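You operate a simulated robot arm through the tools that you are given. There is no shell and no other tool. Be economical: measure what you need, move in short steps, check, and stop when the job is done.

You run a simulated robot arm. Do the job below in one go: nothing can be reset, and whatever is moved stays where it is left.

TASK
Bend the strip with blue tape to 45 degrees.
Fine: set the stop pin, clamp the strip while bending, stand it in the grey tray; lever back, clamp free. Set down upright: what you pick out.

It is judged by the outcome, as a careful person would: the job done as asked, and still so three seconds after it is handed in. It fails if anything else is knocked over, pushed out of place, dropped, spilled or broken.

THE ROBOT
A 7-joint arm with a two-finger parallel gripper, fixed in place. Base frame: the origin is at the foot of the arm, x ahead of it, y to its left, z up; the work surface is at about z = 850. Lengths are in mm, angles in degrees, forces in N, time in s.
With the tool pointing down near the work surface it reaches from about 240 to 680 mm from the base axis. Its first joint turns from -66.0 to 66.0 degrees. Payload 2.4 kg.
The TCP is the grasp point between the finger pads, 30 mm short of the fingertips. In the tool frame z runs along the fingers and y along their closing line. The gripper opens to 94 mm. The fingers are 28 mm wide and 10 mm thick; the gripper's body (50 by 96 mm) begins 55 mm behind the TCP.
Orientation is that of the tool frame in the base frame, as a unit quaternion [w, x, y, z]. With the fingers straight down and closing along the base's y, the tool's x points along the base's -x, its y along +y and its z along -z.

THE INTERFACE
- The arm moves only by the tool apply_moves. Its argument "increments" is a list of rows, each a list of 7 numbers: the shift along the tool's x, y, z in mm, then the turn, a rotation vector about the tool's x, y, z in degrees, then the opening, from 0 (shut) to 1 (fully open). In form: [[tx, ty, tz, wx, wy, wz, jaw], ...]. A call has 1 to 10 rows; each row shifts and turns the commanded pose from where the row before left it, along the tool's axes as they then stand. Rows are played at 5 a second. More than 50 mm and 8.6 degrees between two rows, or a gripper value outside its range, and nothing of the call is played. A pose out of reach is approached as far as the arm can. The call stops where the force on the tool passes 80 N (or 10 N more than at its start, if that is more) or the arm is blocked; 0.2 s more then pass. Each finger travels about 153 mm/s and halts on what it meets, pressing with about 30 N; the grip force reading is that of the motor and also rises with nothing between the fingers. The clock runs only during rows and for 0.2 s after the last one: add rows that do not move to give the fingers time. The reply holds the time, the measured pose of the TCP, the force on the tool along the base axes, the opening and the grip force, in the units named above and with some noise, with the torque about the TCP (base axes, N m) and any sound that the robot's microphone picked up.
- Cameras (640 x 400 px; columns grow to the right, rows downward): "scene" is fixed at [51.1, 483.2, 1454.4]; the picture's right is [-0.62, -0.79, 0.00], its down [-0.37, 0.29, -0.88] and it looks along [0.69, -0.54, -0.47] (base axes); focal length 364 px, centre (320, 200). "wrist" rides on the gripper at [76, 14, -102] in the tool frame; the picture's right is [-0.18, 0.98, 0.00], its down [-0.75, -0.14, -0.64] and it looks along [-0.63, -0.12, 0.77] (tool axes); focal length 243 px, centre (320, 200). There is no depth. A picture from a camera that has moved, and an enlarged one, comes with that camera's place and axes in the base frame and with its lens.
- get_image(camera): a new picture of that camera. The clock stands still meanwhile.
- zoom(camera, box): a new picture of the part [left, top, right, bottom] of that camera's present view, enlarged. The clock stands still meanwhile.
- close_job(): hands the job in; it is judged then, once.

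Go step by step. Nothing tells you positions but the pictures and the camera data: compare them with the known pose of the tool, close in by small moves and look again before you grip or let go. The budget is 120 turns and 68 pictures, counting those below and the enlarged ones. Unless the task says otherwise, let go and move clear before handing in, and close with one line.

The tools are called after ">>>" as a command line: name --pt "numbers of a row" for each row, then --argument value for the rest, lists and objects as JSON in quotes. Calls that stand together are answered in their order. apply_moves: Moves the arm, as the interface text tells. Its arguments: {"type":"object","properties":{"increments":{"type":"array","items":{"type":"array","items":{"type":"number"}}}},"required":["increments"]} The other tools are called the same way: get_image (camera) takes a picture; zoom (camera, box) takes an enlarged picture of a part of a camera's view; close_job () hands the job in.

At the start:

```text
time: 0.0
eef_pos: [366.6, -17.6, 1239.3]
ee_rot: [-0.001, 0.0, 1.0, 0.001]
ft_force: [0.0, -0.4, 0.2]
ft_torque: [0.02, 0.01, -0.02]
grip_width: 93.9
finger_force: 0.1
```

scene: 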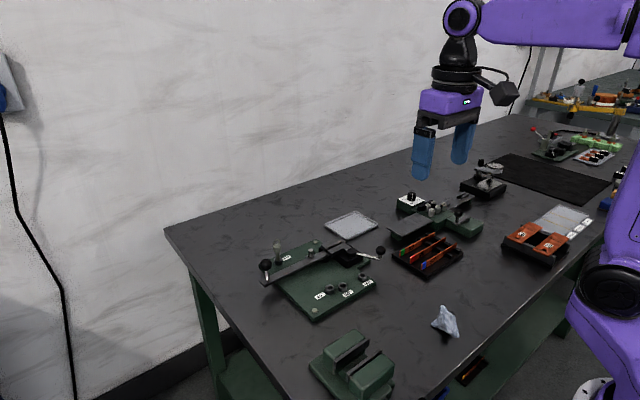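
wrist: 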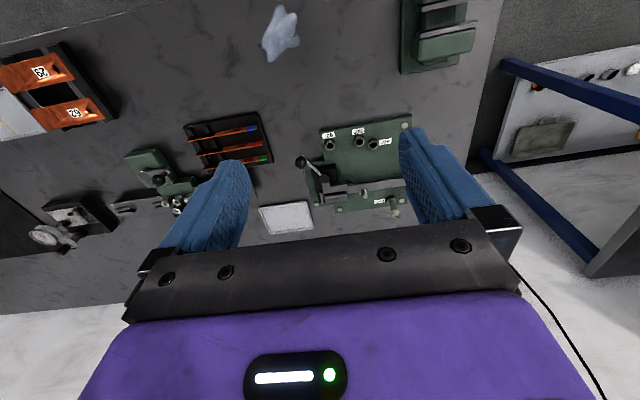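

I see a green bending fixture with a lever, a black rack with three strips (blue, red/orange, green tape), and a grey tray. I'll enlarge these to understand them first.

>>> zoom --camera "scene" --box '[240, 200, 400, 330]'

>>> zoom --camera "scene" --box '[370, 160, 530, 290]'

>>> zoom --camera "wrist" --box '[170, 90, 430, 250]'

```text
3.08 times, centred on (320, 265) of scene
camera zoom: at [51.1, 483.2, 1454.4], right [-0.62, -0.79, 0.0], down [-0.37, 0.29, -0.88], along [0.69, -0.54, -0.47], focal length 1121 px, centre (320, 0)
```

zoom: 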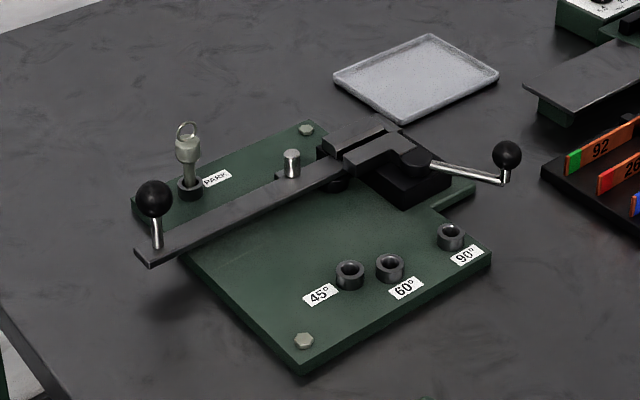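

```text
3.08 times, centred on (450, 225) of scene
camera zoom: at [51.1, 483.2, 1454.4], right [-0.62, -0.79, 0.0], down [-0.37, 0.29, -0.88], along [0.69, -0.54, -0.47], focal length 1121 px, centre (-80, 123)
```

zoom: 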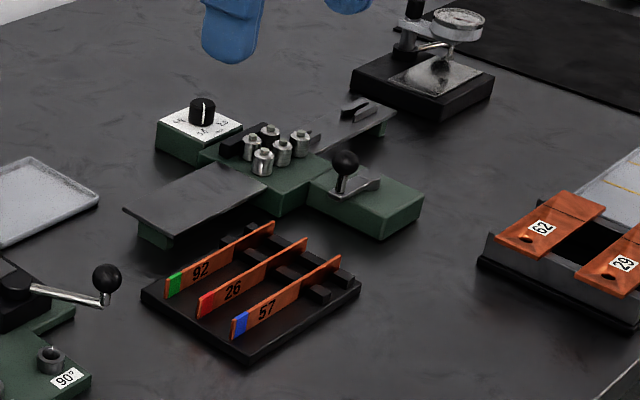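

```text
2.46 times, centred on (300, 170) of wrist
camera zoom: at [289.8, -1.4, 1341.7], right [0.18, 0.98, 0.0], down [0.75, -0.14, 0.64], along [0.63, -0.12, -0.77], focal length 597 px, centre (369, 274)
```

zoom: 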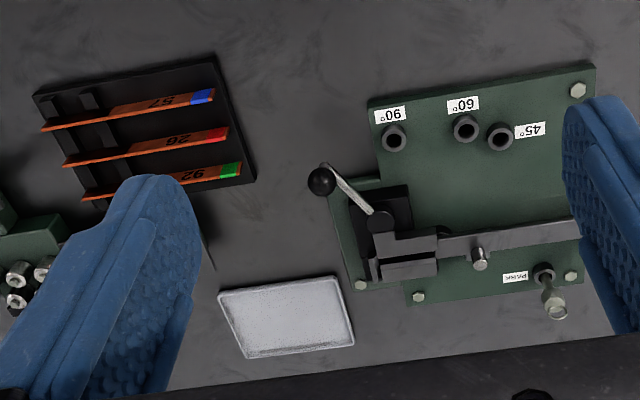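

The lever swings in a horizontal plane towards the base, about a pivot near (638, 0). The stop pin stands in the PARK hole near (700, 100). I'll move the wrist camera closer to see the fixture's mechanics.

>>> apply_moves --pt "-22.2 10.5 33.2 0 0 0 1" --pt "-22.2 10.5 33.2 0 0 0 1" --pt "-22.2 10.5 33.2 0 0 0 1" --pt "-22.2 10.5 33.2 0 0 0 1" --pt "-22.2 10.5 33.2 0 0 0 1" --pt "-22.2 10.5 33.2 0 0 0 1" --pt "0 0 0 0 0 0 1"

>>> get_image --camera "wrist"

```text
time: 1.6
eef_pos: [499.4, 44.6, 1040.0]
ee_rot: [0.001, 0.0, 1.0, 0.0]
ft_force: [-0.8, -0.4, 0.0]
ft_torque: [0.01, 0.0, 0.02]
grip_width: 94.2
finger_force: 0.1
```

```text
62 pictures are left
camera wrist: at [422.2, 61.2, 1142.4], right [0.18, 0.98, 0.0], down [0.75, -0.14, 0.64], along [0.63, -0.12, -0.77], focal length 243 px, centre (320, 200)
```

wrist: 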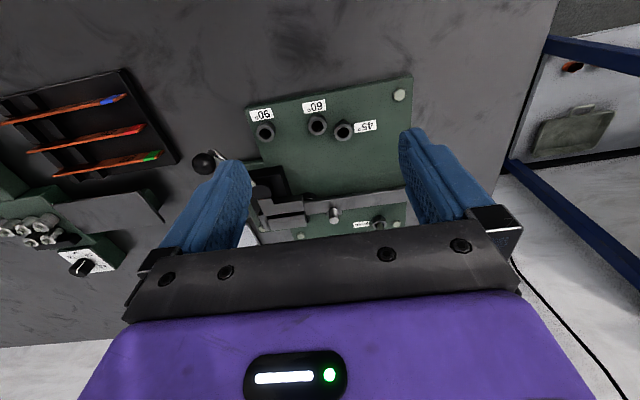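

The fixture is in view. Enlarging the clamp and lever area, and the rack.

>>> zoom --camera "wrist" --box '[190, 130, 430, 280]'

>>> zoom --camera "scene" --box '[310, 225, 390, 275]'

>>> zoom --camera "wrist" --box '[0, 60, 190, 180]'

```text
2.67 times, centred on (310, 205) of wrist
camera zoom: at [422.2, 61.2, 1142.4], right [0.18, 0.98, 0.0], down [0.75, -0.14, 0.64], along [0.63, -0.12, -0.77], focal length 647 px, centre (347, 187)
```

zoom: 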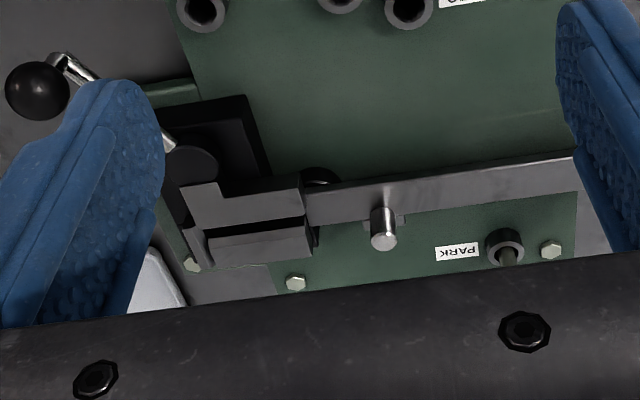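

```text
8.00 times, centred on (350, 250) of scene
camera zoom: at [51.1, 483.2, 1454.4], right [-0.62, -0.79, 0.0], down [-0.37, 0.29, -0.88], along [0.69, -0.54, -0.47], focal length 2914 px, centre (80, -200)
```

zoom: 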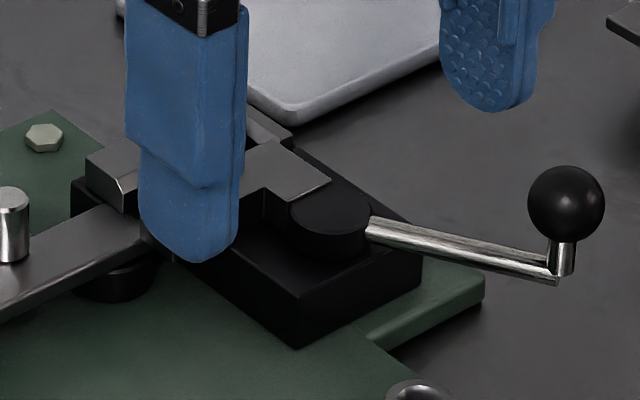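

```text
3.33 times, centred on (95, 120) of wrist
camera zoom: at [422.2, 61.2, 1142.4], right [0.18, 0.98, 0.0], down [0.75, -0.14, 0.64], along [0.63, -0.12, -0.77], focal length 809 px, centre (1070, 467)
```

zoom: 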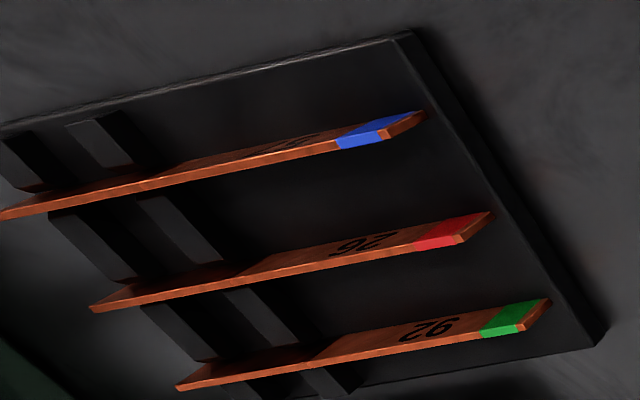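

The clamp is a slot between a fixed jaw at +x and a cam-driven jaw, and the lever carries a silver bending post. I'll start with the stop pin in PARK, so next I check reach above it at a safe height.

>>> apply_moves --pt "-30 9.5 0 0 0 0 1" --pt "-30 9.5 0 0 0 0 1" --pt "-30 9.5 0 0 0 0 1" --pt "-30 9.5 0 0 0 0 1" --pt "-30 9.5 0 0 0 0 1" --pt "-30 9.5 0 0 0 0 1" --pt "0 0 20 0 0 0 1" --pt "0 0 20 0 0 0 1" --pt "0 0 0 0 0 0 1"

>>> get_image --camera "wrist"

```text
time: 3.6
eef_pos: [675.0, 102.3, 997.8]
ee_rot: [0.0, 0.0, 1.0, 0.001]
ft_force: [0.6, -0.5, 0.6]
ft_torque: [0.01, 0.01, -0.02]
grip_width: 93.9
finger_force: 0.1
out of reach, approached as far as the arm can: row 6
```

```text
58 pictures are left
camera wrist: at [598.5, 118.4, 1101.2], right [0.18, 0.98, 0.0], down [0.75, -0.14, 0.64], along [0.63, -0.12, -0.77], focal length 243 px, centre (320, 200)
```

wrist: 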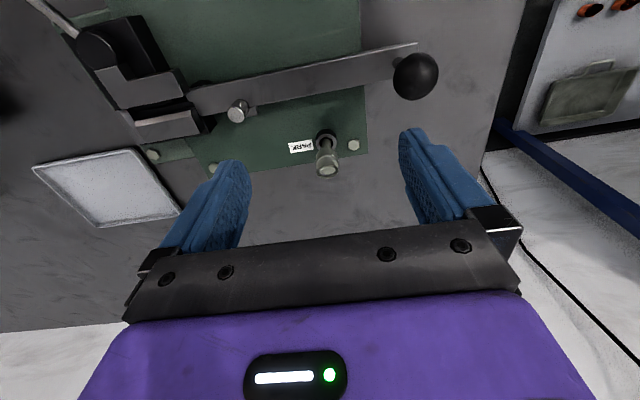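

Good view of the pin, lever and clamp from above. I'll enlarge it for measurement.

>>> zoom --camera "wrist" --box '[180, 50, 440, 210]'

>>> zoom --camera "wrist" --box '[30, 0, 270, 150]'

```text
2.46 times, centred on (310, 130) of wrist
camera zoom: at [598.5, 118.4, 1101.2], right [0.18, 0.98, 0.0], down [0.75, -0.14, 0.64], along [0.63, -0.12, -0.77], focal length 597 px, centre (345, 372)
```

zoom: 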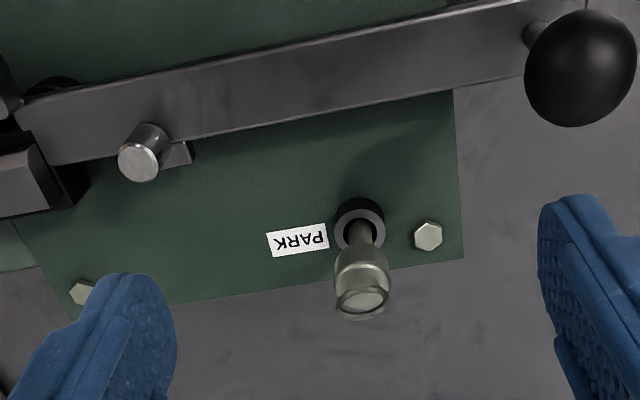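

```text
2.67 times, centred on (150, 75) of wrist
camera zoom: at [598.5, 118.4, 1101.2], right [0.18, 0.98, 0.0], down [0.75, -0.14, 0.64], along [0.63, -0.12, -0.77], focal length 647 px, centre (773, 533)
```

zoom: 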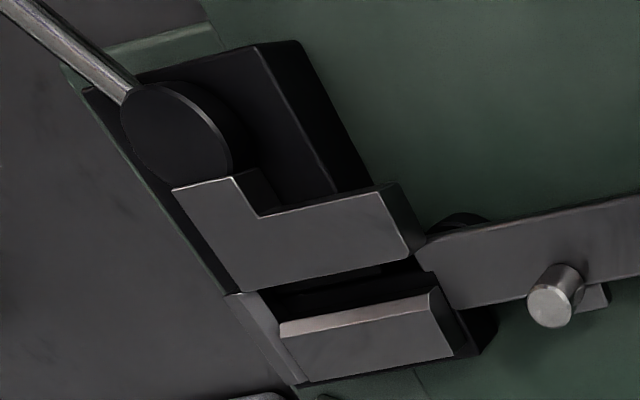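

>>> zoom --camera "scene" --box '[264, 226, 312, 256]'

```text
13.33 times, centred on (288, 241) of scene
camera zoom: at [51.1, 483.2, 1454.4], right [-0.62, -0.79, 0.0], down [-0.37, 0.29, -0.88], along [0.69, -0.54, -0.47], focal length 4857 px, centre (747, -347)
```

zoom: 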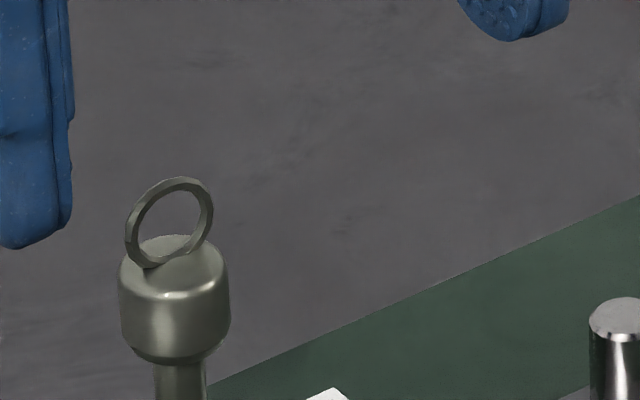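

The pin axis is near (706, 105), with its 20 mm head at z≈908–925. That is beyond reach with the tool vertical, so I'll tilt the fingers outward by 25°.

>>> apply_moves --pt "0 0 0 0 -6.25 0 0.7" --pt "0 0 0 0 -6.25 0 0.6" --pt "0 0 0 0 -6.25 0 0.6" --pt "0 0 0 0 -6.25 0 0.6" --pt "0 0 0 0 0 0 0.6"

```text
time: 4.8
eef_pos: [674.1, 103.5, 998.6]
ee_rot: [0.217, 0.0, 0.976, 0.0]
ft_force: [-0.4, -0.1, 0.7]
ft_torque: [0.02, 0.01, 0.01]
grip_width: 56.3
finger_force: 0.0
```

>>> apply_moves --pt "1 0.3 15 0 0 0 0.6" --pt "1 0.3 15 0 0 0 0.6" --pt "1 0.3 15 0 0 0 0.6" --pt "1 0.3 12 0 0 0 0.6" --pt "0 0 0 0 0 0 0.6"

>>> get_image --camera "wrist"

```text
time: 6.0
eef_pos: [695.3, 103.9, 945.6]
ee_rot: [0.216, -0.002, 0.976, 0.0]
ft_force: [-0.6, -0.1, 0.3]
ft_torque: [-0.01, 0.01, 0.0]
grip_width: 56.3
finger_force: 0.0
```

```text
54 pictures are left
camera wrist: at [582.5, 119.2, 1006.2], right [0.17, 0.98, 0.08], down [0.41, -0.14, 0.9], along [0.9, -0.12, -0.43], focal length 243 px, centre (320, 200)
```

wrist: 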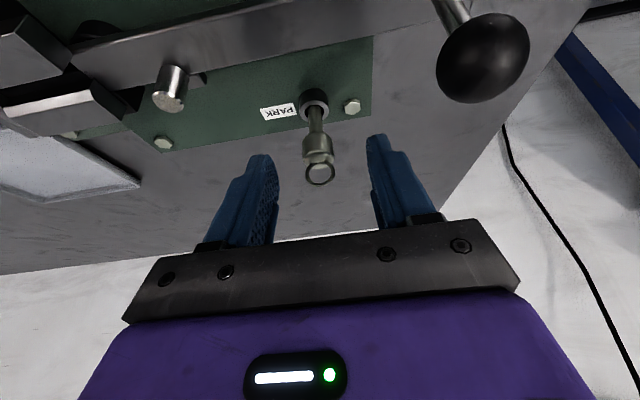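

The pin lies along the approach line, centred between the fingers. Going down and gripping.

>>> apply_moves --pt "1 0.3 11 0 0 0 0.6" --pt "1 0.3 11 0 0 0 0.6" --pt "1 0.2 10 0 0 0 0.6" --pt "0 0 0 0 0 0 0.6"

>>> get_image --camera "wrist"

>>> zoom --camera "scene" --box '[248, 210, 328, 260]'

```text
time: 7.0
eef_pos: [706.6, 104.6, 915.6]
ee_rot: [0.217, 0.0, 0.976, 0.0]
ft_force: [0.1, -0.6, -0.2]
ft_torque: [-0.04, 0.01, -0.04]
grip_width: 56.1
finger_force: 0.0
```

```text
53 pictures are left
camera wrist: at [593.6, 119.7, 975.7], right [0.17, 0.98, 0.08], down [0.41, -0.14, 0.9], along [0.9, -0.12, -0.43], focal length 243 px, centre (320, 200)
```

wrist: 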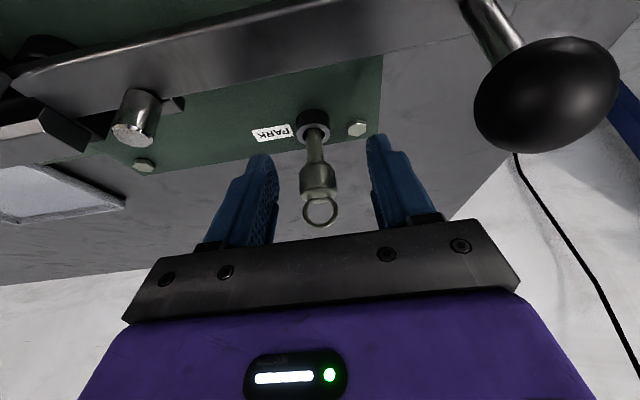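

```text
8.00 times, centred on (288, 235) of scene
camera zoom: at [51.1, 483.2, 1454.4], right [-0.62, -0.79, 0.0], down [-0.37, 0.29, -0.88], along [0.69, -0.54, -0.47], focal length 2914 px, centre (576, -80)
```

zoom: 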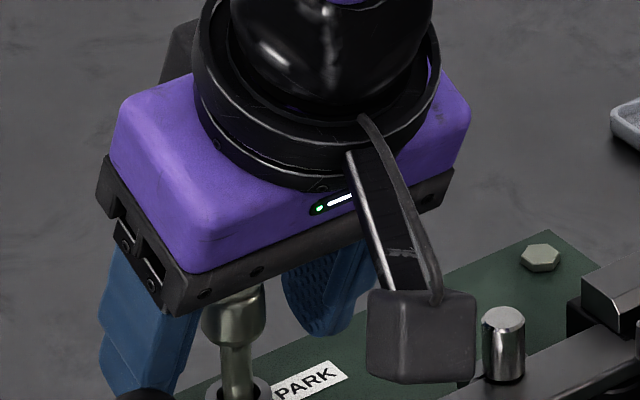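

>>> apply_moves --pt "0 0 0 0 0 0 0.3" --pt "0 0 0 0 0 0 0.1" --pt "0 0 0 0 0 0 0.1" --pt "0 0 0 0 0 0 0.1"

```text
time: 8.0
eef_pos: [705.1, 102.8, 915.0]
ee_rot: [0.216, 0.001, 0.976, 0.0]
ft_force: [-0.8, -0.1, 0.2]
ft_torque: [0.02, -0.02, 0.0]
grip_width: 23.5
finger_force: 30.0
```

Gripped at 23.5 mm. Lifting straight up out of the hole.

>>> apply_moves --pt "-2.1 0 -4.5 0 0 0 0.1" --pt "-2.1 0 -4.5 0 0 0 0.1" --pt "-2.1 0 -4.5 0 0 0 0.1" --pt "-3.4 0 -7.25 0 0 0 0.1" --pt "-3.4 0 -7.25 0 0 0 0.1" --pt "-3.4 0 -7.25 0 0 0 0.1" --pt "-3.4 0 -7.25 0 0 0 0.1" --pt "-3.4 0 -7.25 0 0 0 0.1" --pt "0 0 0 0 0 0 0.1"

>>> get_image --camera "wrist"

>>> zoom --camera "scene" --box '[240, 190, 352, 260]'

```text
time: 10.0
eef_pos: [706.1, 104.2, 970.8]
ee_rot: [0.216, 0.0, 0.976, 0.0]
ft_force: [-0.3, -0.6, -0.8]
ft_torque: [0.01, -0.01, 0.01]
grip_width: 23.3
finger_force: 30.5
```

```text
51 pictures are left
camera wrist: at [593.5, 120.1, 1031.0], right [0.17, 0.98, 0.08], down [0.41, -0.14, 0.9], along [0.9, -0.12, -0.43], focal length 243 px, centre (320, 200)
```

wrist: 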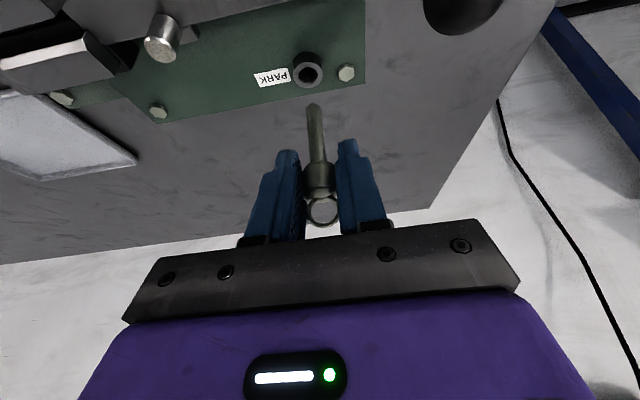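

```text
5.71 times, centred on (296, 225) of scene
camera zoom: at [51.1, 483.2, 1454.4], right [-0.62, -0.79, 0.0], down [-0.37, 0.29, -0.88], along [0.69, -0.54, -0.47], focal length 2082 px, centre (457, 57)
```

zoom: 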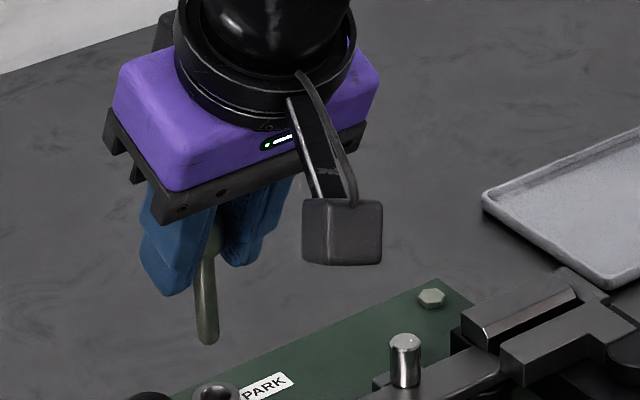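

Pin is out, tip about 60 mm below the TCP. Carrying it over the lever to above the 45° hole near (545, 66).

>>> apply_moves --pt "0 0 0 0 0 0 0.1" --pt "12 -3 -18 0 0 0 0.1" --pt "20 -5.6 -10 0 0 0 0.1" --pt "20 -5.6 -10 0 0 0 0.1" --pt "20 -5.6 -10 0 0 0 0.1" --pt "20 -5.6 -10 0 0 0 0.1" --pt "20 -5.6 -10 0 0 0 0.1" --pt "20 -5.6 -10 0 0 0 0.1" --pt "10 -2 -3 0 0 0 0.1" --pt "0 0 0 0 0 0 0.1"

>>> get_image --camera "wrist"

>>> zoom --camera "scene" --box '[280, 230, 392, 300]'

```text
time: 12.2
eef_pos: [542.8, 66.5, 982.9]
ee_rot: [0.217, -0.001, 0.976, 0.0]
ft_force: [0.0, 0.5, 0.6]
ft_torque: [-0.02, 0.02, -0.01]
grip_width: 23.3
finger_force: 30.4
```

```text
49 pictures are left
camera wrist: at [430.3, 82.1, 1043.8], right [0.17, 0.98, 0.08], down [0.41, -0.14, 0.9], along [0.9, -0.12, -0.43], focal length 243 px, centre (320, 200)
```

wrist: 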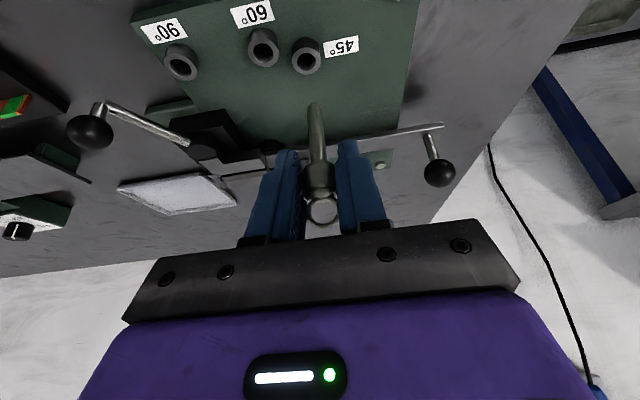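

```text
5.71 times, centred on (336, 265) of scene
camera zoom: at [51.1, 483.2, 1454.4], right [-0.62, -0.79, 0.0], down [-0.37, 0.29, -0.88], along [0.69, -0.54, -0.47], focal length 2082 px, centre (229, -171)
```

zoom: 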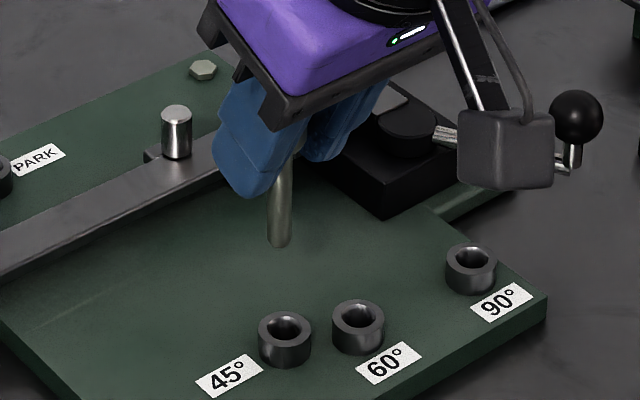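

The 45° hole is measured near (538, 66.6). Shifting back 5 mm and lowering to just above it.

>>> apply_moves --pt "5.5 0 7.8 0 0 0 0.1" --pt "5.5 0 7.8 0 0 0 0.1" --pt "5.4 0 7.7 0 0 0 0.1" --pt "0 0 0 0 0 0 0.1"

>>> zoom --camera "wrist" --box '[240, 30, 400, 130]'

>>> zoom --camera "scene" --box '[300, 250, 364, 290]'

```text
time: 13.2
eef_pos: [538.6, 65.7, 956.0]
ee_rot: [0.216, 0.0, 0.976, 0.0]
ft_force: [-0.2, -0.6, 0.3]
ft_torque: [0.01, -0.02, 0.04]
grip_width: 23.3
finger_force: 30.1
```

```text
4.00 times, centred on (320, 80) of wrist
camera zoom: at [425.4, 81.8, 1016.2], right [0.17, 0.98, 0.08], down [0.41, -0.14, 0.9], along [0.9, -0.12, -0.43], focal length 970 px, centre (320, 680)
```

zoom: 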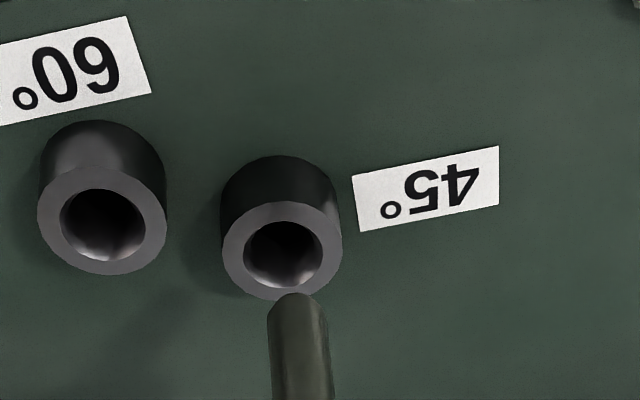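

```text
10.00 times, centred on (332, 270) of scene
camera zoom: at [51.1, 483.2, 1454.4], right [-0.62, -0.79, 0.0], down [-0.37, 0.29, -0.88], along [0.69, -0.54, -0.47], focal length 3643 px, centre (200, -500)
```

zoom: 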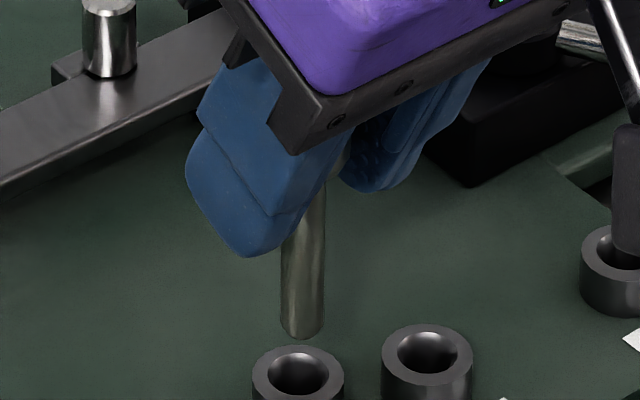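

Pin is nearly above the hole; the views suggest about +1.7 mm in x. I'll correct and lower carefully, watching the force.

>>> apply_moves --pt "-1.5 -0.2 0.7 0 0 0 0.1" --pt "1.27 0 2.72 0 0 0 0.1" --pt "1.27 0 2.72 0 0 0 0.1" --pt "1.27 0 2.72 0 0 0 0.1" --pt "1.27 0 2.72 0 0 0 0.1" --pt "0 0 0 0 0 0 0.1"

>>> zoom --camera "scene" --box '[300, 250, 364, 290]'

>>> zoom --camera "wrist" --box '[240, 50, 400, 150]'

```text
time: 14.6
eef_pos: [540.7, 65.3, 942.6]
ee_rot: [0.216, -0.001, 0.976, 0.0]
ft_force: [-0.1, -1.0, -1.0]
ft_torque: [-0.02, -0.02, -0.01]
grip_width: 23.2
finger_force: 29.4
```

```text
10.00 times, centred on (332, 270) of scene
camera zoom: at [51.1, 483.2, 1454.4], right [-0.62, -0.79, 0.0], down [-0.37, 0.29, -0.88], along [0.69, -0.54, -0.47], focal length 3643 px, centre (200, -500)
```

zoom: 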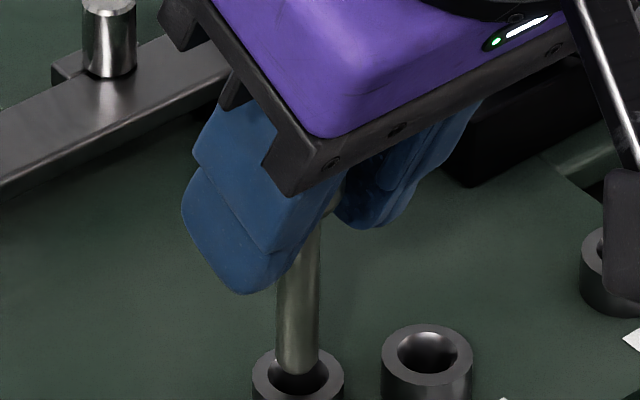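

```text
4.00 times, centred on (320, 100) of wrist
camera zoom: at [427.4, 81.3, 1004.2], right [0.17, 0.98, 0.08], down [0.41, -0.14, 0.9], along [0.9, -0.12, -0.43], focal length 970 px, centre (320, 600)
```

zoom: 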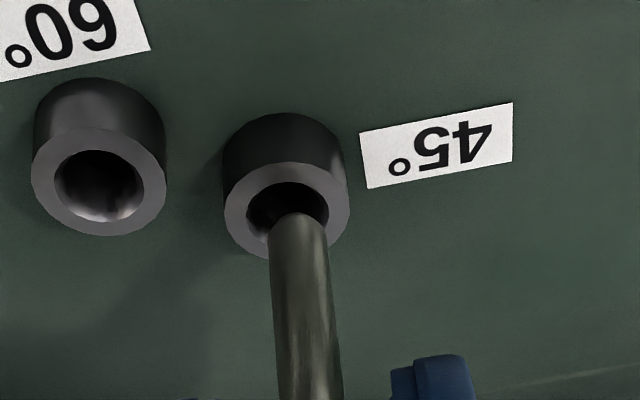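

The tip is at the hole mouth with no contact force; both views suggest shifting about +1.2 x and −1.2 y. Correcting and going 3 mm lower.

>>> apply_moves --pt "-1.1 -1.2 0.5 0 0 0 0.1" --pt "0.64 0 1.36 0 0 0 0.1" --pt "0.64 0 1.36 0 0 0 0.1" --pt "0 0 0 0 0 0 0.1"

>>> zoom --camera "scene" --box '[300, 250, 364, 290]'

>>> zoom --camera "wrist" --box '[240, 50, 400, 150]'

```text
time: 15.6
eef_pos: [542.9, 64.8, 940.8]
ee_rot: [0.216, 0.0, 0.976, 0.001]
ft_force: [-0.4, 0.0, -1.2]
ft_torque: [0.04, 0.0, 0.0]
grip_width: 23.0
finger_force: 30.3
```

```text
10.00 times, centred on (332, 270) of scene
camera zoom: at [51.1, 483.2, 1454.4], right [-0.62, -0.79, 0.0], down [-0.37, 0.29, -0.88], along [0.69, -0.54, -0.47], focal length 3643 px, centre (200, -500)
```

zoom: 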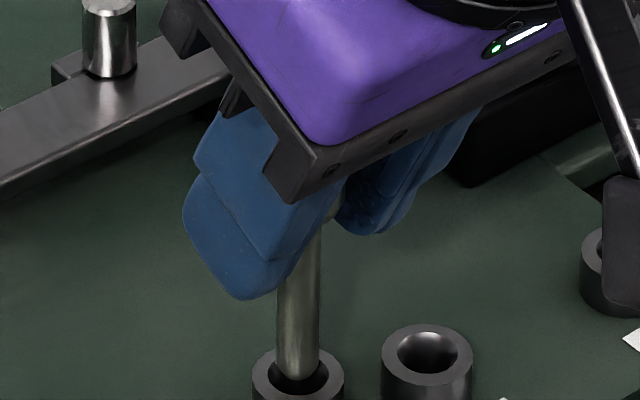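

```text
4.00 times, centred on (320, 100) of wrist
camera zoom: at [428.6, 80.1, 1001.0], right [0.17, 0.98, 0.08], down [0.41, -0.14, 0.9], along [0.9, -0.12, -0.43], focal length 970 px, centre (320, 600)
```

zoom: 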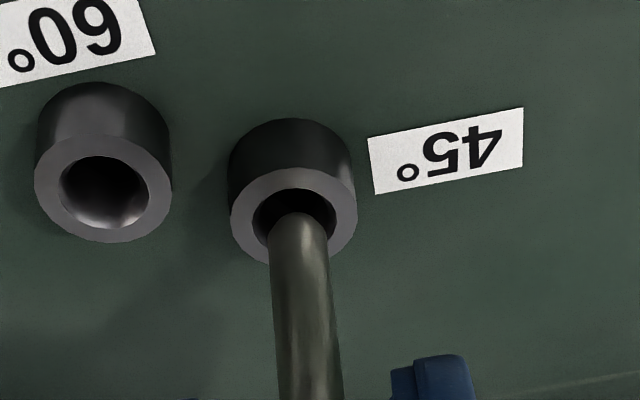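

Centred in both views. Lowering into the hole.

>>> apply_moves --pt "0.85 -0.3 1.81 0 0 0 0.1" --pt "0.85 0 1.81 0 0 0 0.1" --pt "0.85 0 1.81 0 0 0 0.1" --pt "0 0 0 0 0 0 0.1"

>>> zoom --camera "wrist" --box '[240, 50, 400, 150]'

```text
time: 16.6
eef_pos: [541.8, 64.2, 933.3]
ee_rot: [0.217, -0.001, 0.976, 0.0]
ft_force: [-0.4, -0.1, -0.2]
ft_torque: [-0.01, -0.04, 0.03]
grip_width: 23.2
finger_force: 29.7
```

```text
4.00 times, centred on (320, 100) of wrist
camera zoom: at [428.7, 79.9, 995.0], right [0.17, 0.98, 0.08], down [0.41, -0.14, 0.9], along [0.9, -0.12, -0.43], focal length 970 px, centre (320, 600)
```

zoom: 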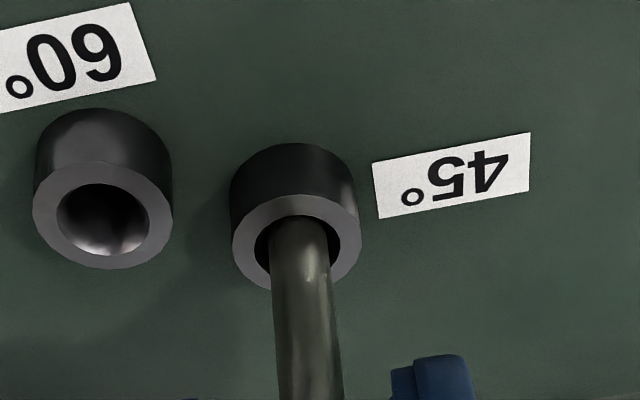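

The tip is in the hole without force. Lowering the remaining ~18 mm to the seated height (TCP ≈ 915.5).

>>> apply_moves --pt "1.27 0 2.72 0 0 0 0.1" --pt "1.27 0 2.72 0 0 0 0.1" --pt "1.27 0 2.72 0 0 0 0.1" --pt "1.27 0 2.72 0 0 0 0.1" --pt "1.27 0 2.72 0 0 0 0.1" --pt "0.85 0 1.81 0 0 0 0.1" --pt "0 0 0 0 0 0 0.1"

```text
time: 18.2
eef_pos: [542.2, 64.1, 918.0]
ee_rot: [0.216, 0.0, 0.976, 0.0]
ft_force: [0.4, 0.4, 0.1]
ft_torque: [-0.03, -0.03, -0.03]
grip_width: 23.3
finger_force: 29.8
```

>>> apply_moves --pt "0.5 0 1.1 0 0 0 0.1" --pt "0.42 0 0.9 0 0 0 0.1" --pt "0 0 0 0 0 0 0.1"

>>> zoom --camera "scene" --box '[300, 250, 364, 290]'

```text
time: 19.0
eef_pos: [541.8, 64.4, 915.6]
ee_rot: [0.217, 0.0, 0.976, 0.0]
ft_force: [0.2, 0.0, -0.6]
ft_torque: [0.01, 0.04, -0.01]
grip_width: 23.3
finger_force: 29.9
```

```text
10.00 times, centred on (332, 270) of scene
camera zoom: at [51.1, 483.2, 1454.4], right [-0.62, -0.79, 0.0], down [-0.37, 0.29, -0.88], along [0.69, -0.54, -0.47], focal length 3643 px, centre (200, -500)
```

zoom: 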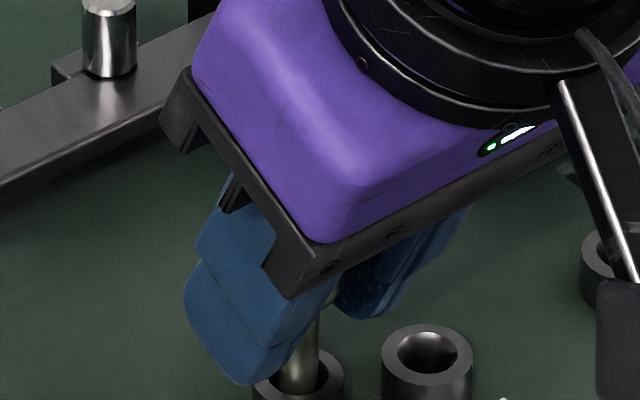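

Seated at the same height as in PARK. Releasing and backing off along the tool axis.

>>> apply_moves --pt "0 0 0 0 0 0 0.3" --pt "0 0 0 0 0 0 0.6" --pt "0 0 0 0 0 0 0.6" --pt "0 0 -10 0 0 0 0.6" --pt "0 0 -25 0 0 0 0.6" --pt "0 0 -30 0 0 0 0.6" --pt "0 0 -40 0 0 0 0.6" --pt "0 0 0 0 0 0 0.6"

>>> get_image --camera "wrist"

>>> zoom --camera "scene" --box '[240, 200, 400, 330]'

```text
time: 20.8
eef_pos: [497.7, 64.6, 1009.9]
ee_rot: [0.215, 0.0, 0.977, 0.0]
ft_force: [0.1, 1.0, -1.0]
ft_torque: [0.01, -0.03, 0.02]
grip_width: 56.2
finger_force: 0.1
```

```text
39 pictures are left
camera wrist: at [383.7, 80.3, 1071.1], right [0.17, 0.98, 0.08], down [0.41, -0.14, 0.9], along [0.9, -0.12, -0.43], focal length 243 px, centre (320, 200)
```

wrist: 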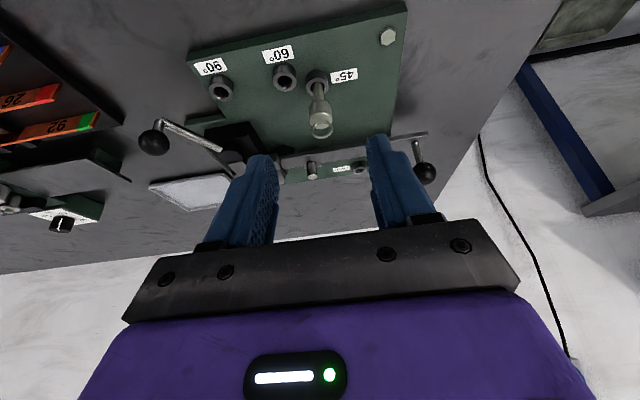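

```text
3.08 times, centred on (320, 265) of scene
camera zoom: at [51.1, 483.2, 1454.4], right [-0.62, -0.79, 0.0], down [-0.37, 0.29, -0.88], along [0.69, -0.54, -0.47], focal length 1121 px, centre (320, 0)
```

zoom: 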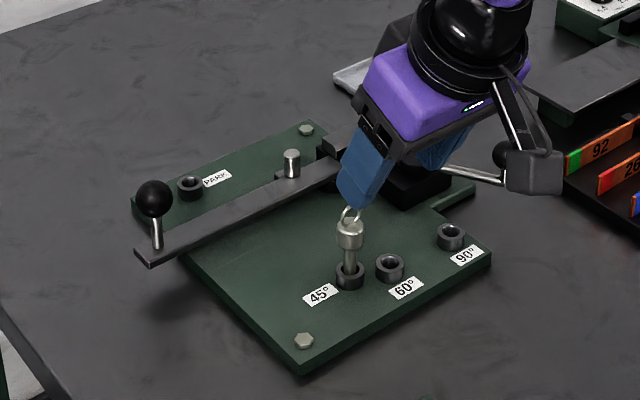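

The pin stands in the 45° hole. Now I go to the rack: remove the tilt, turn the gripper 90° so it closes across the strips (along x), at safe height.

>>> apply_moves --pt "0 0 -10 0 6.25 0 0.3" --pt "0 0 -10 0 6.25 0 0.3" --pt "0 0 -10 0 6.25 0 0.3" --pt "0 0 -10 0 6.25 0 0.3" --pt "0 0 0 0 0 8.2 0.3" --pt "0 0 0 0 0 8.2 0.3" --pt "0 0 0 0 0 8.2 0.3" --pt "0 0 0 0 0 8.2 0.3" --pt "0 0 0 0 0 8.2 0.3" --pt "0 0 0 0 0 8.2 0.3"

>>> apply_moves --pt "0 0 0 0 0 8.2 0.3" --pt "0 0 0 0 0 8.2 0.3" --pt "0 0 0 0 0 8.2 0.3" --pt "0 0 0 0 0 8.2 0.3" --pt "0 0 0 0 0 8.0 0.3" --pt "0 0 0 0 0 0 0.3"

```text
time: 23.0
eef_pos: [486.4, 63.1, 1050.3]
ee_rot: [-0.001, 0.417, 0.909, -0.001]
ft_force: [0.1, -0.4, 0.3]
ft_torque: [0.0, 0.0, 0.01]
grip_width: 28.1
finger_force: 0.0
```

```text
time: 24.4
eef_pos: [487.4, 62.9, 1047.8]
ee_rot: [0.0, 0.707, 0.707, -0.001]
ft_force: [-0.2, 0.3, -0.1]
ft_torque: [0.0, 0.01, 0.02]
grip_width: 28.0
finger_force: 0.1
```

Oriented. Moving over the rack.

>>> apply_moves --pt "-37.2 -3.3 0 0 0 0 0.3" --pt "-37.2 -3.3 0 0 0 0 0.3" --pt "-37.2 -3.3 0 0 0 0 0.3" --pt "-37.2 -3.3 0 0 0 0 0.3" --pt "-37.2 -3.3 10 0 0 0 0.3" --pt "-37.2 -3.3 10 0 0 0 0.3" --pt "-37.2 -3.3 10 0 0 0 0.3" --pt "-37.2 -3.3 18 0 0 0 0.3" --pt "0 0 0 0 0 0 0.3"

>>> get_image --camera "wrist"

>>> zoom --camera "scene" --box '[380, 220, 476, 280]'

```text
time: 26.4
eef_pos: [460.3, -233.9, 1000.4]
ee_rot: [0.001, 0.706, 0.708, 0.0]
ft_force: [-0.4, 0.5, 1.1]
ft_torque: [0.0, 0.01, 0.0]
grip_width: 28.3
finger_force: 0.0
```

```text
37 pictures are left
camera wrist: at [473.8, -157.0, 1103.4], right [0.98, -0.18, 0.0], down [-0.14, -0.75, 0.64], along [-0.12, -0.63, -0.77], focal length 243 px, centre (320, 200)
```

wrist: 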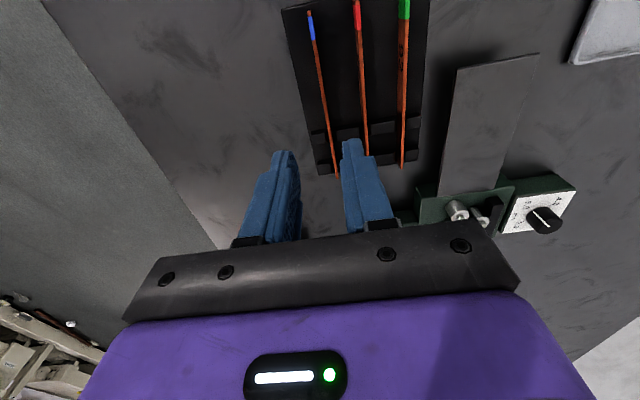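

```text
6.67 times, centred on (428, 250) of scene
camera zoom: at [51.1, 483.2, 1454.4], right [-0.62, -0.79, 0.0], down [-0.37, 0.29, -0.88], along [0.69, -0.54, -0.47], focal length 2429 px, centre (-400, -133)
```

zoom: 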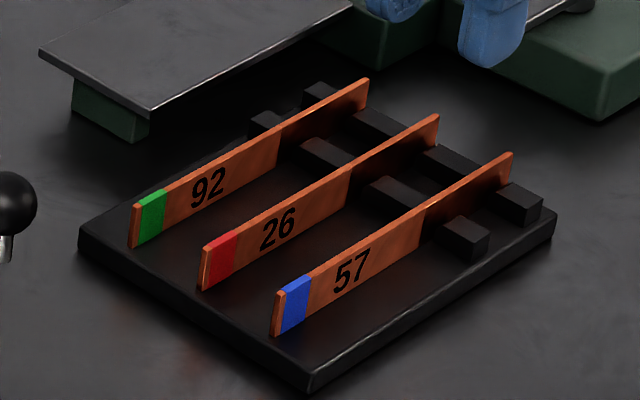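

Blue strip (57): top edge at z≈891, x≈465.5, from y≈−163 (tape) to −303, about 20 mm high. I'll grip it about 17 mm from the taped end, leaving the other end for the clamp, so I move above that point and check.

>>> apply_moves --pt "18 1.7 0 0 0 0 0.3" --pt "18 1.7 10 0 0 0 0.3" --pt "17.5 1.6 20 0 0 0 0.3" --pt "0 0 25 0 0 0 0.3" --pt "0 0 0 0 0 0 0.3"

>>> get_image --camera "wrist"

```text
time: 27.6
eef_pos: [465.2, -180.8, 944.3]
ee_rot: [-0.001, 0.707, 0.708, 0.0]
ft_force: [-1.2, 0.2, -0.4]
ft_torque: [-0.01, 0.01, -0.03]
grip_width: 28.5
finger_force: 0.1
```

```text
35 pictures are left
camera wrist: at [479.2, -102.7, 1047.2], right [0.98, -0.18, 0.0], down [-0.14, -0.75, 0.64], along [-0.12, -0.63, -0.77], focal length 243 px, centre (320, 200)
```

wrist: 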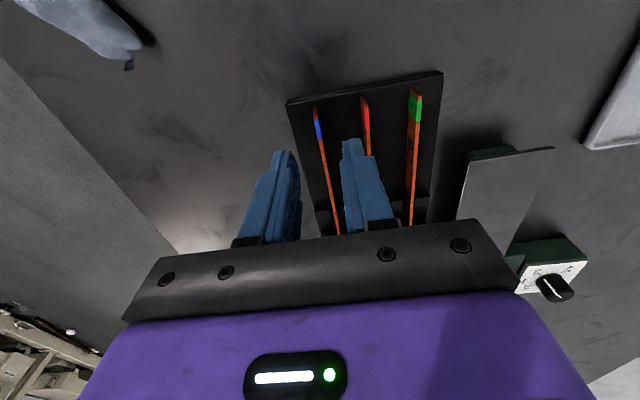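

Near end seems at y≈−157; shifting +6 in y and +1 in x, then lowering with fingertips to z≈877.

>>> apply_moves --pt "6 1 0 0 0 0 0.3" --pt "0 0 12 0 0 0 0.3" --pt "0 0 12 0 0 0 0.3" --pt "0 0 8 0 0 0 0.3" --pt "0 0 5 0 0 0 0.3" --pt "0 0 0 0 0 0 0.3"

>>> zoom --camera "scene" --box '[380, 210, 476, 270]'

>>> zoom --camera "wrist" --box '[220, 90, 420, 215]'

```text
time: 29.0
eef_pos: [465.9, -172.7, 908.2]
ee_rot: [0.0, 0.707, 0.707, 0.0]
ft_force: [0.1, 1.0, 0.0]
ft_torque: [-0.01, 0.0, 0.01]
grip_width: 28.2
finger_force: 0.1
```

```text
6.67 times, centred on (428, 240) of scene
camera zoom: at [51.1, 483.2, 1454.4], right [-0.62, -0.79, 0.0], down [-0.37, 0.29, -0.88], along [0.69, -0.54, -0.47], focal length 2429 px, centre (-400, -67)
```

zoom: 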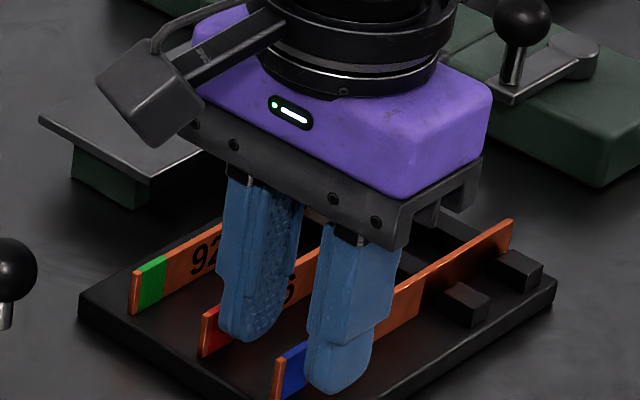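

```text
3.20 times, centred on (320, 152) of wrist
camera zoom: at [479.8, -96.2, 1010.9], right [0.98, -0.18, 0.0], down [-0.14, -0.75, 0.64], along [-0.12, -0.63, -0.77], focal length 776 px, centre (320, 352)
```

zoom: 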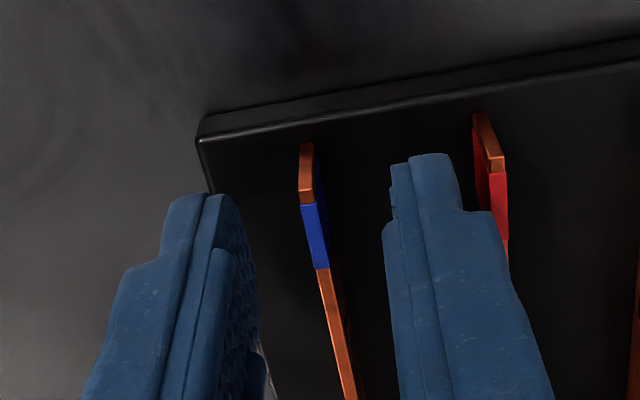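

The strip is centred between the fingers. Small shift −3 in y, 3 mm lower, then close.

>>> apply_moves --pt "-3 0 3 0 0 0 0.3" --pt "0 0 0 0 0 0 0.15" --pt "0 0 0 0 0 0 0.0" --pt "0 0 0 0 0 0 0.0" --pt "0 0 0 0 0 0 0.0"

```text
time: 30.2
eef_pos: [466.4, -177.9, 905.8]
ee_rot: [0.0, 0.707, 0.707, 0.0]
ft_force: [0.3, -0.5, 0.1]
ft_torque: [0.05, 0.01, -0.04]
grip_width: 2.3
finger_force: 29.5
```

Gripped (2.3 mm). Lifting straight up.

>>> apply_moves --pt "0 0 -5 0 0 0 0" --pt "0 0 -8 0 0 0 0" --pt "0 0 -12 0 0 0 0" --pt "0 0 -18 0 0 0 0" --pt "0 0 -25 0 0 0 0" --pt "0 0 -25 0 0 0 0" --pt "0 0 0 0 0 0 0"

>>> get_image --camera "wrist"

>>> get_image --camera "scene"

```text
time: 31.8
eef_pos: [466.7, -176.2, 998.8]
ee_rot: [0.0, 0.707, 0.707, 0.0]
ft_force: [0.1, -0.5, -1.2]
ft_torque: [0.04, -0.04, -0.01]
grip_width: 2.0
finger_force: 29.9
```

```text
32 pictures are left
camera wrist: at [480.1, -99.5, 1102.0], right [0.98, -0.18, 0.0], down [-0.14, -0.75, 0.64], along [-0.12, -0.63, -0.77], focal length 243 px, centre (320, 200)
```

wrist: 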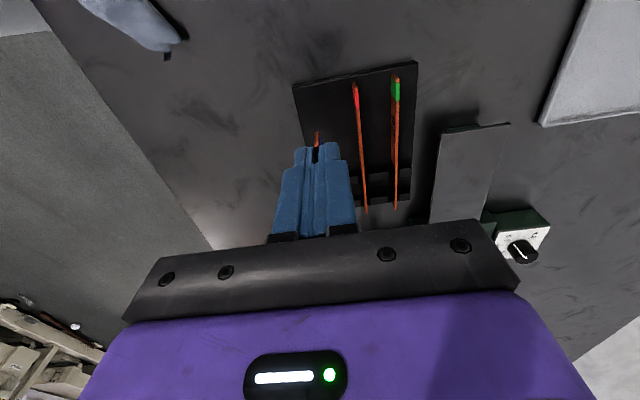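

```text
31 pictures are left
```

scene: 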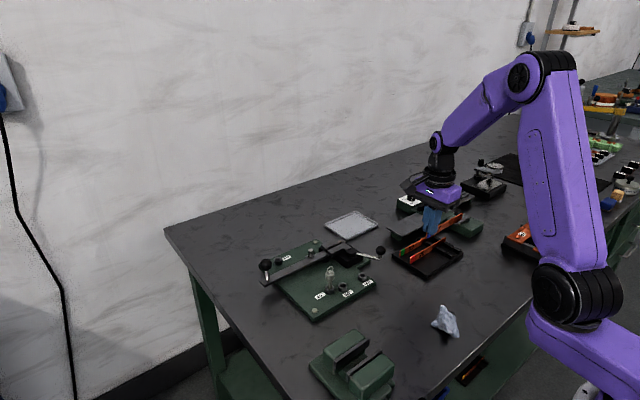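

The strip is held. Carrying it high over to above the clamp: TCP to about (645, 70).

>>> apply_moves --pt "0 0 -30 0 0 0 0" --pt "30.8 22.3 0 0 0 0 0" --pt "30.8 22.3 0 0 0 0 0" --pt "30.8 22.3 0 0 0 0 0" --pt "30.8 22.3 0 0 0 0 0" --pt "30.8 22.3 0 0 0 0 0" --pt "30.8 22.3 0 0 0 0 0" --pt "30.8 22.3 0 0 0 0 0" --pt "30.8 22.3 0 0 0 0 0" --pt "0 0 0 0 0 0 0"

>>> apply_moves --pt "0 0 20 0 0 0 0" --pt "0 0 25 0 0 0 0" --pt "0 0 25 0 0 0 0" --pt "0 0 0 0 0 0 0"

>>> get_image --camera "wrist"

>>> zoom --camera "scene" --box '[260, 195, 388, 275]'

```text
time: 34.0
eef_pos: [644.5, 68.5, 1029.4]
ee_rot: [0.0, 0.707, 0.707, 0.0]
ft_force: [0.0, 0.3, -0.4]
ft_torque: [0.07, 0.03, 0.0]
grip_width: 1.8
finger_force: 30.1
```

```text
time: 35.0
eef_pos: [644.8, 69.5, 957.9]
ee_rot: [0.0, 0.706, 0.708, -0.001]
ft_force: [0.4, -0.4, -1.1]
ft_torque: [0.06, -0.01, 0.01]
grip_width: 1.9
finger_force: 29.7
```

```text
30 pictures are left
camera wrist: at [658.0, 146.6, 1061.1], right [0.98, -0.18, 0.0], down [-0.14, -0.75, 0.64], along [-0.12, -0.63, -0.77], focal length 243 px, centre (320, 200)
```

wrist: 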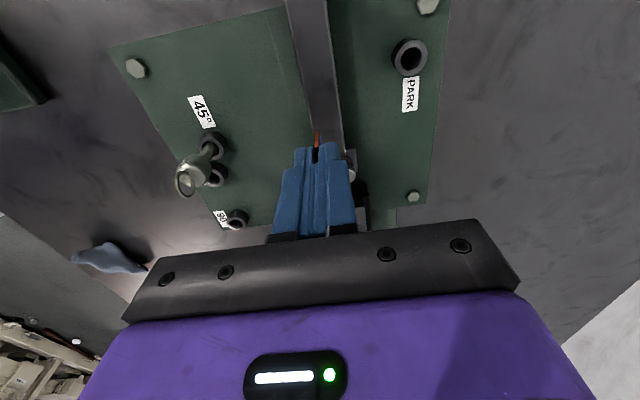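

```text
5.00 times, centred on (324, 235) of scene
camera zoom: at [51.1, 483.2, 1454.4], right [-0.62, -0.79, 0.0], down [-0.37, 0.29, -0.88], along [0.69, -0.54, -0.47], focal length 1822 px, centre (300, 25)
```

zoom: 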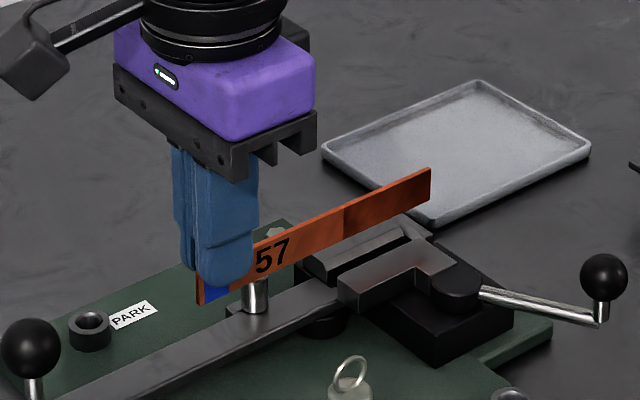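

The strip is aligned over the slot, but its far end would overshoot the jaw's end stop. I'll shift +10 mm in y, lower a bit, and look closely.

>>> apply_moves --pt "5 0 0 0 0 0 0" --pt "5.5 0 4 0 0 0 0" --pt "0 0 5 0 0 0 0" --pt "0 0 4 0 0 0 0" --pt "0 0 0 0 0 0 0"

>>> zoom --camera "scene" --box '[296, 220, 376, 270]'

>>> zoom --camera "wrist" --box '[240, 90, 400, 190]'

```text
time: 36.2
eef_pos: [645.1, 79.3, 944.5]
ee_rot: [0.0, 0.707, 0.707, 0.0]
ft_force: [-0.6, 0.4, -0.6]
ft_torque: [0.09, 0.02, 0.0]
grip_width: 2.1
finger_force: 29.8
```

```text
8.00 times, centred on (336, 245) of scene
camera zoom: at [51.1, 483.2, 1454.4], right [-0.62, -0.79, 0.0], down [-0.37, 0.29, -0.88], along [0.69, -0.54, -0.47], focal length 2914 px, centre (192, -160)
```

zoom: 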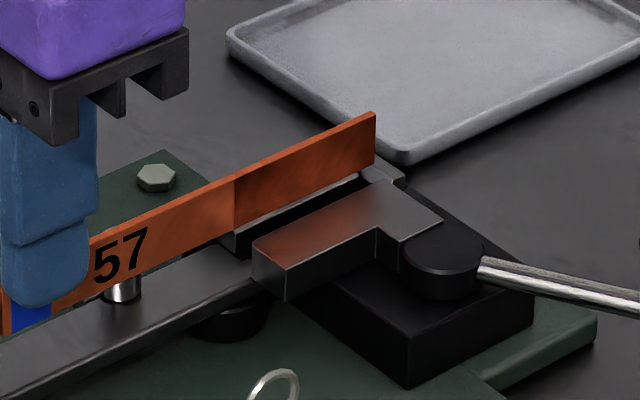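

```text
4.00 times, centred on (320, 140) of wrist
camera zoom: at [658.0, 157.3, 1048.2], right [0.98, -0.18, 0.0], down [-0.14, -0.75, 0.64], along [-0.12, -0.63, -0.77], focal length 970 px, centre (320, 440)
```

zoom: 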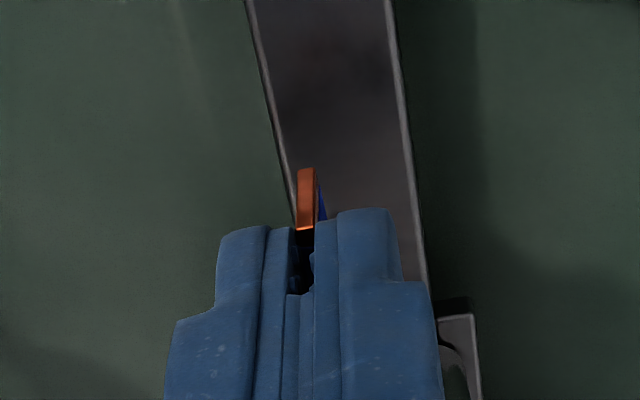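

By the wrist-frame numbers the strip (x≈644.5) is mid-slot (639–650). Lowering slowly with force checks.

>>> apply_moves --pt "0 0 2 0 0 0 0" --pt "0 0 2 0 0 0 0" --pt "0 0 2 0 0 0 0" --pt "0 0 2 0 0 0 0" --pt "0 0 0 0 0 0 0"

>>> zoom --camera "scene" --box '[296, 220, 376, 270]'

```text
time: 37.4
eef_pos: [645.2, 79.5, 937.7]
ee_rot: [0.0, 0.707, 0.707, 0.0]
ft_force: [-1.1, -0.6, -1.5]
ft_torque: [0.03, 0.0, 0.0]
grip_width: 2.2
finger_force: 30.0
```

```text
8.00 times, centred on (336, 245) of scene
camera zoom: at [51.1, 483.2, 1454.4], right [-0.62, -0.79, 0.0], down [-0.37, 0.29, -0.88], along [0.69, -0.54, -0.47], focal length 2914 px, centre (192, -160)
```

zoom: 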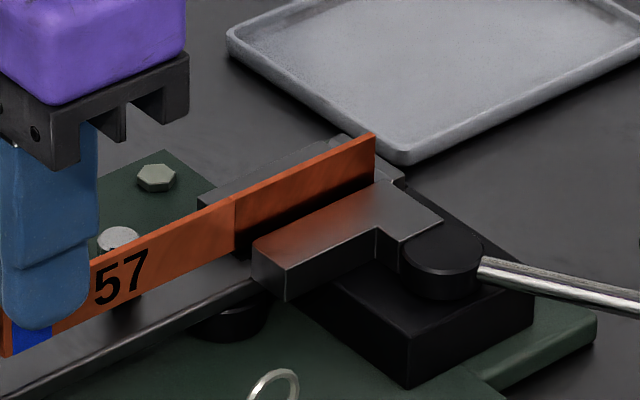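

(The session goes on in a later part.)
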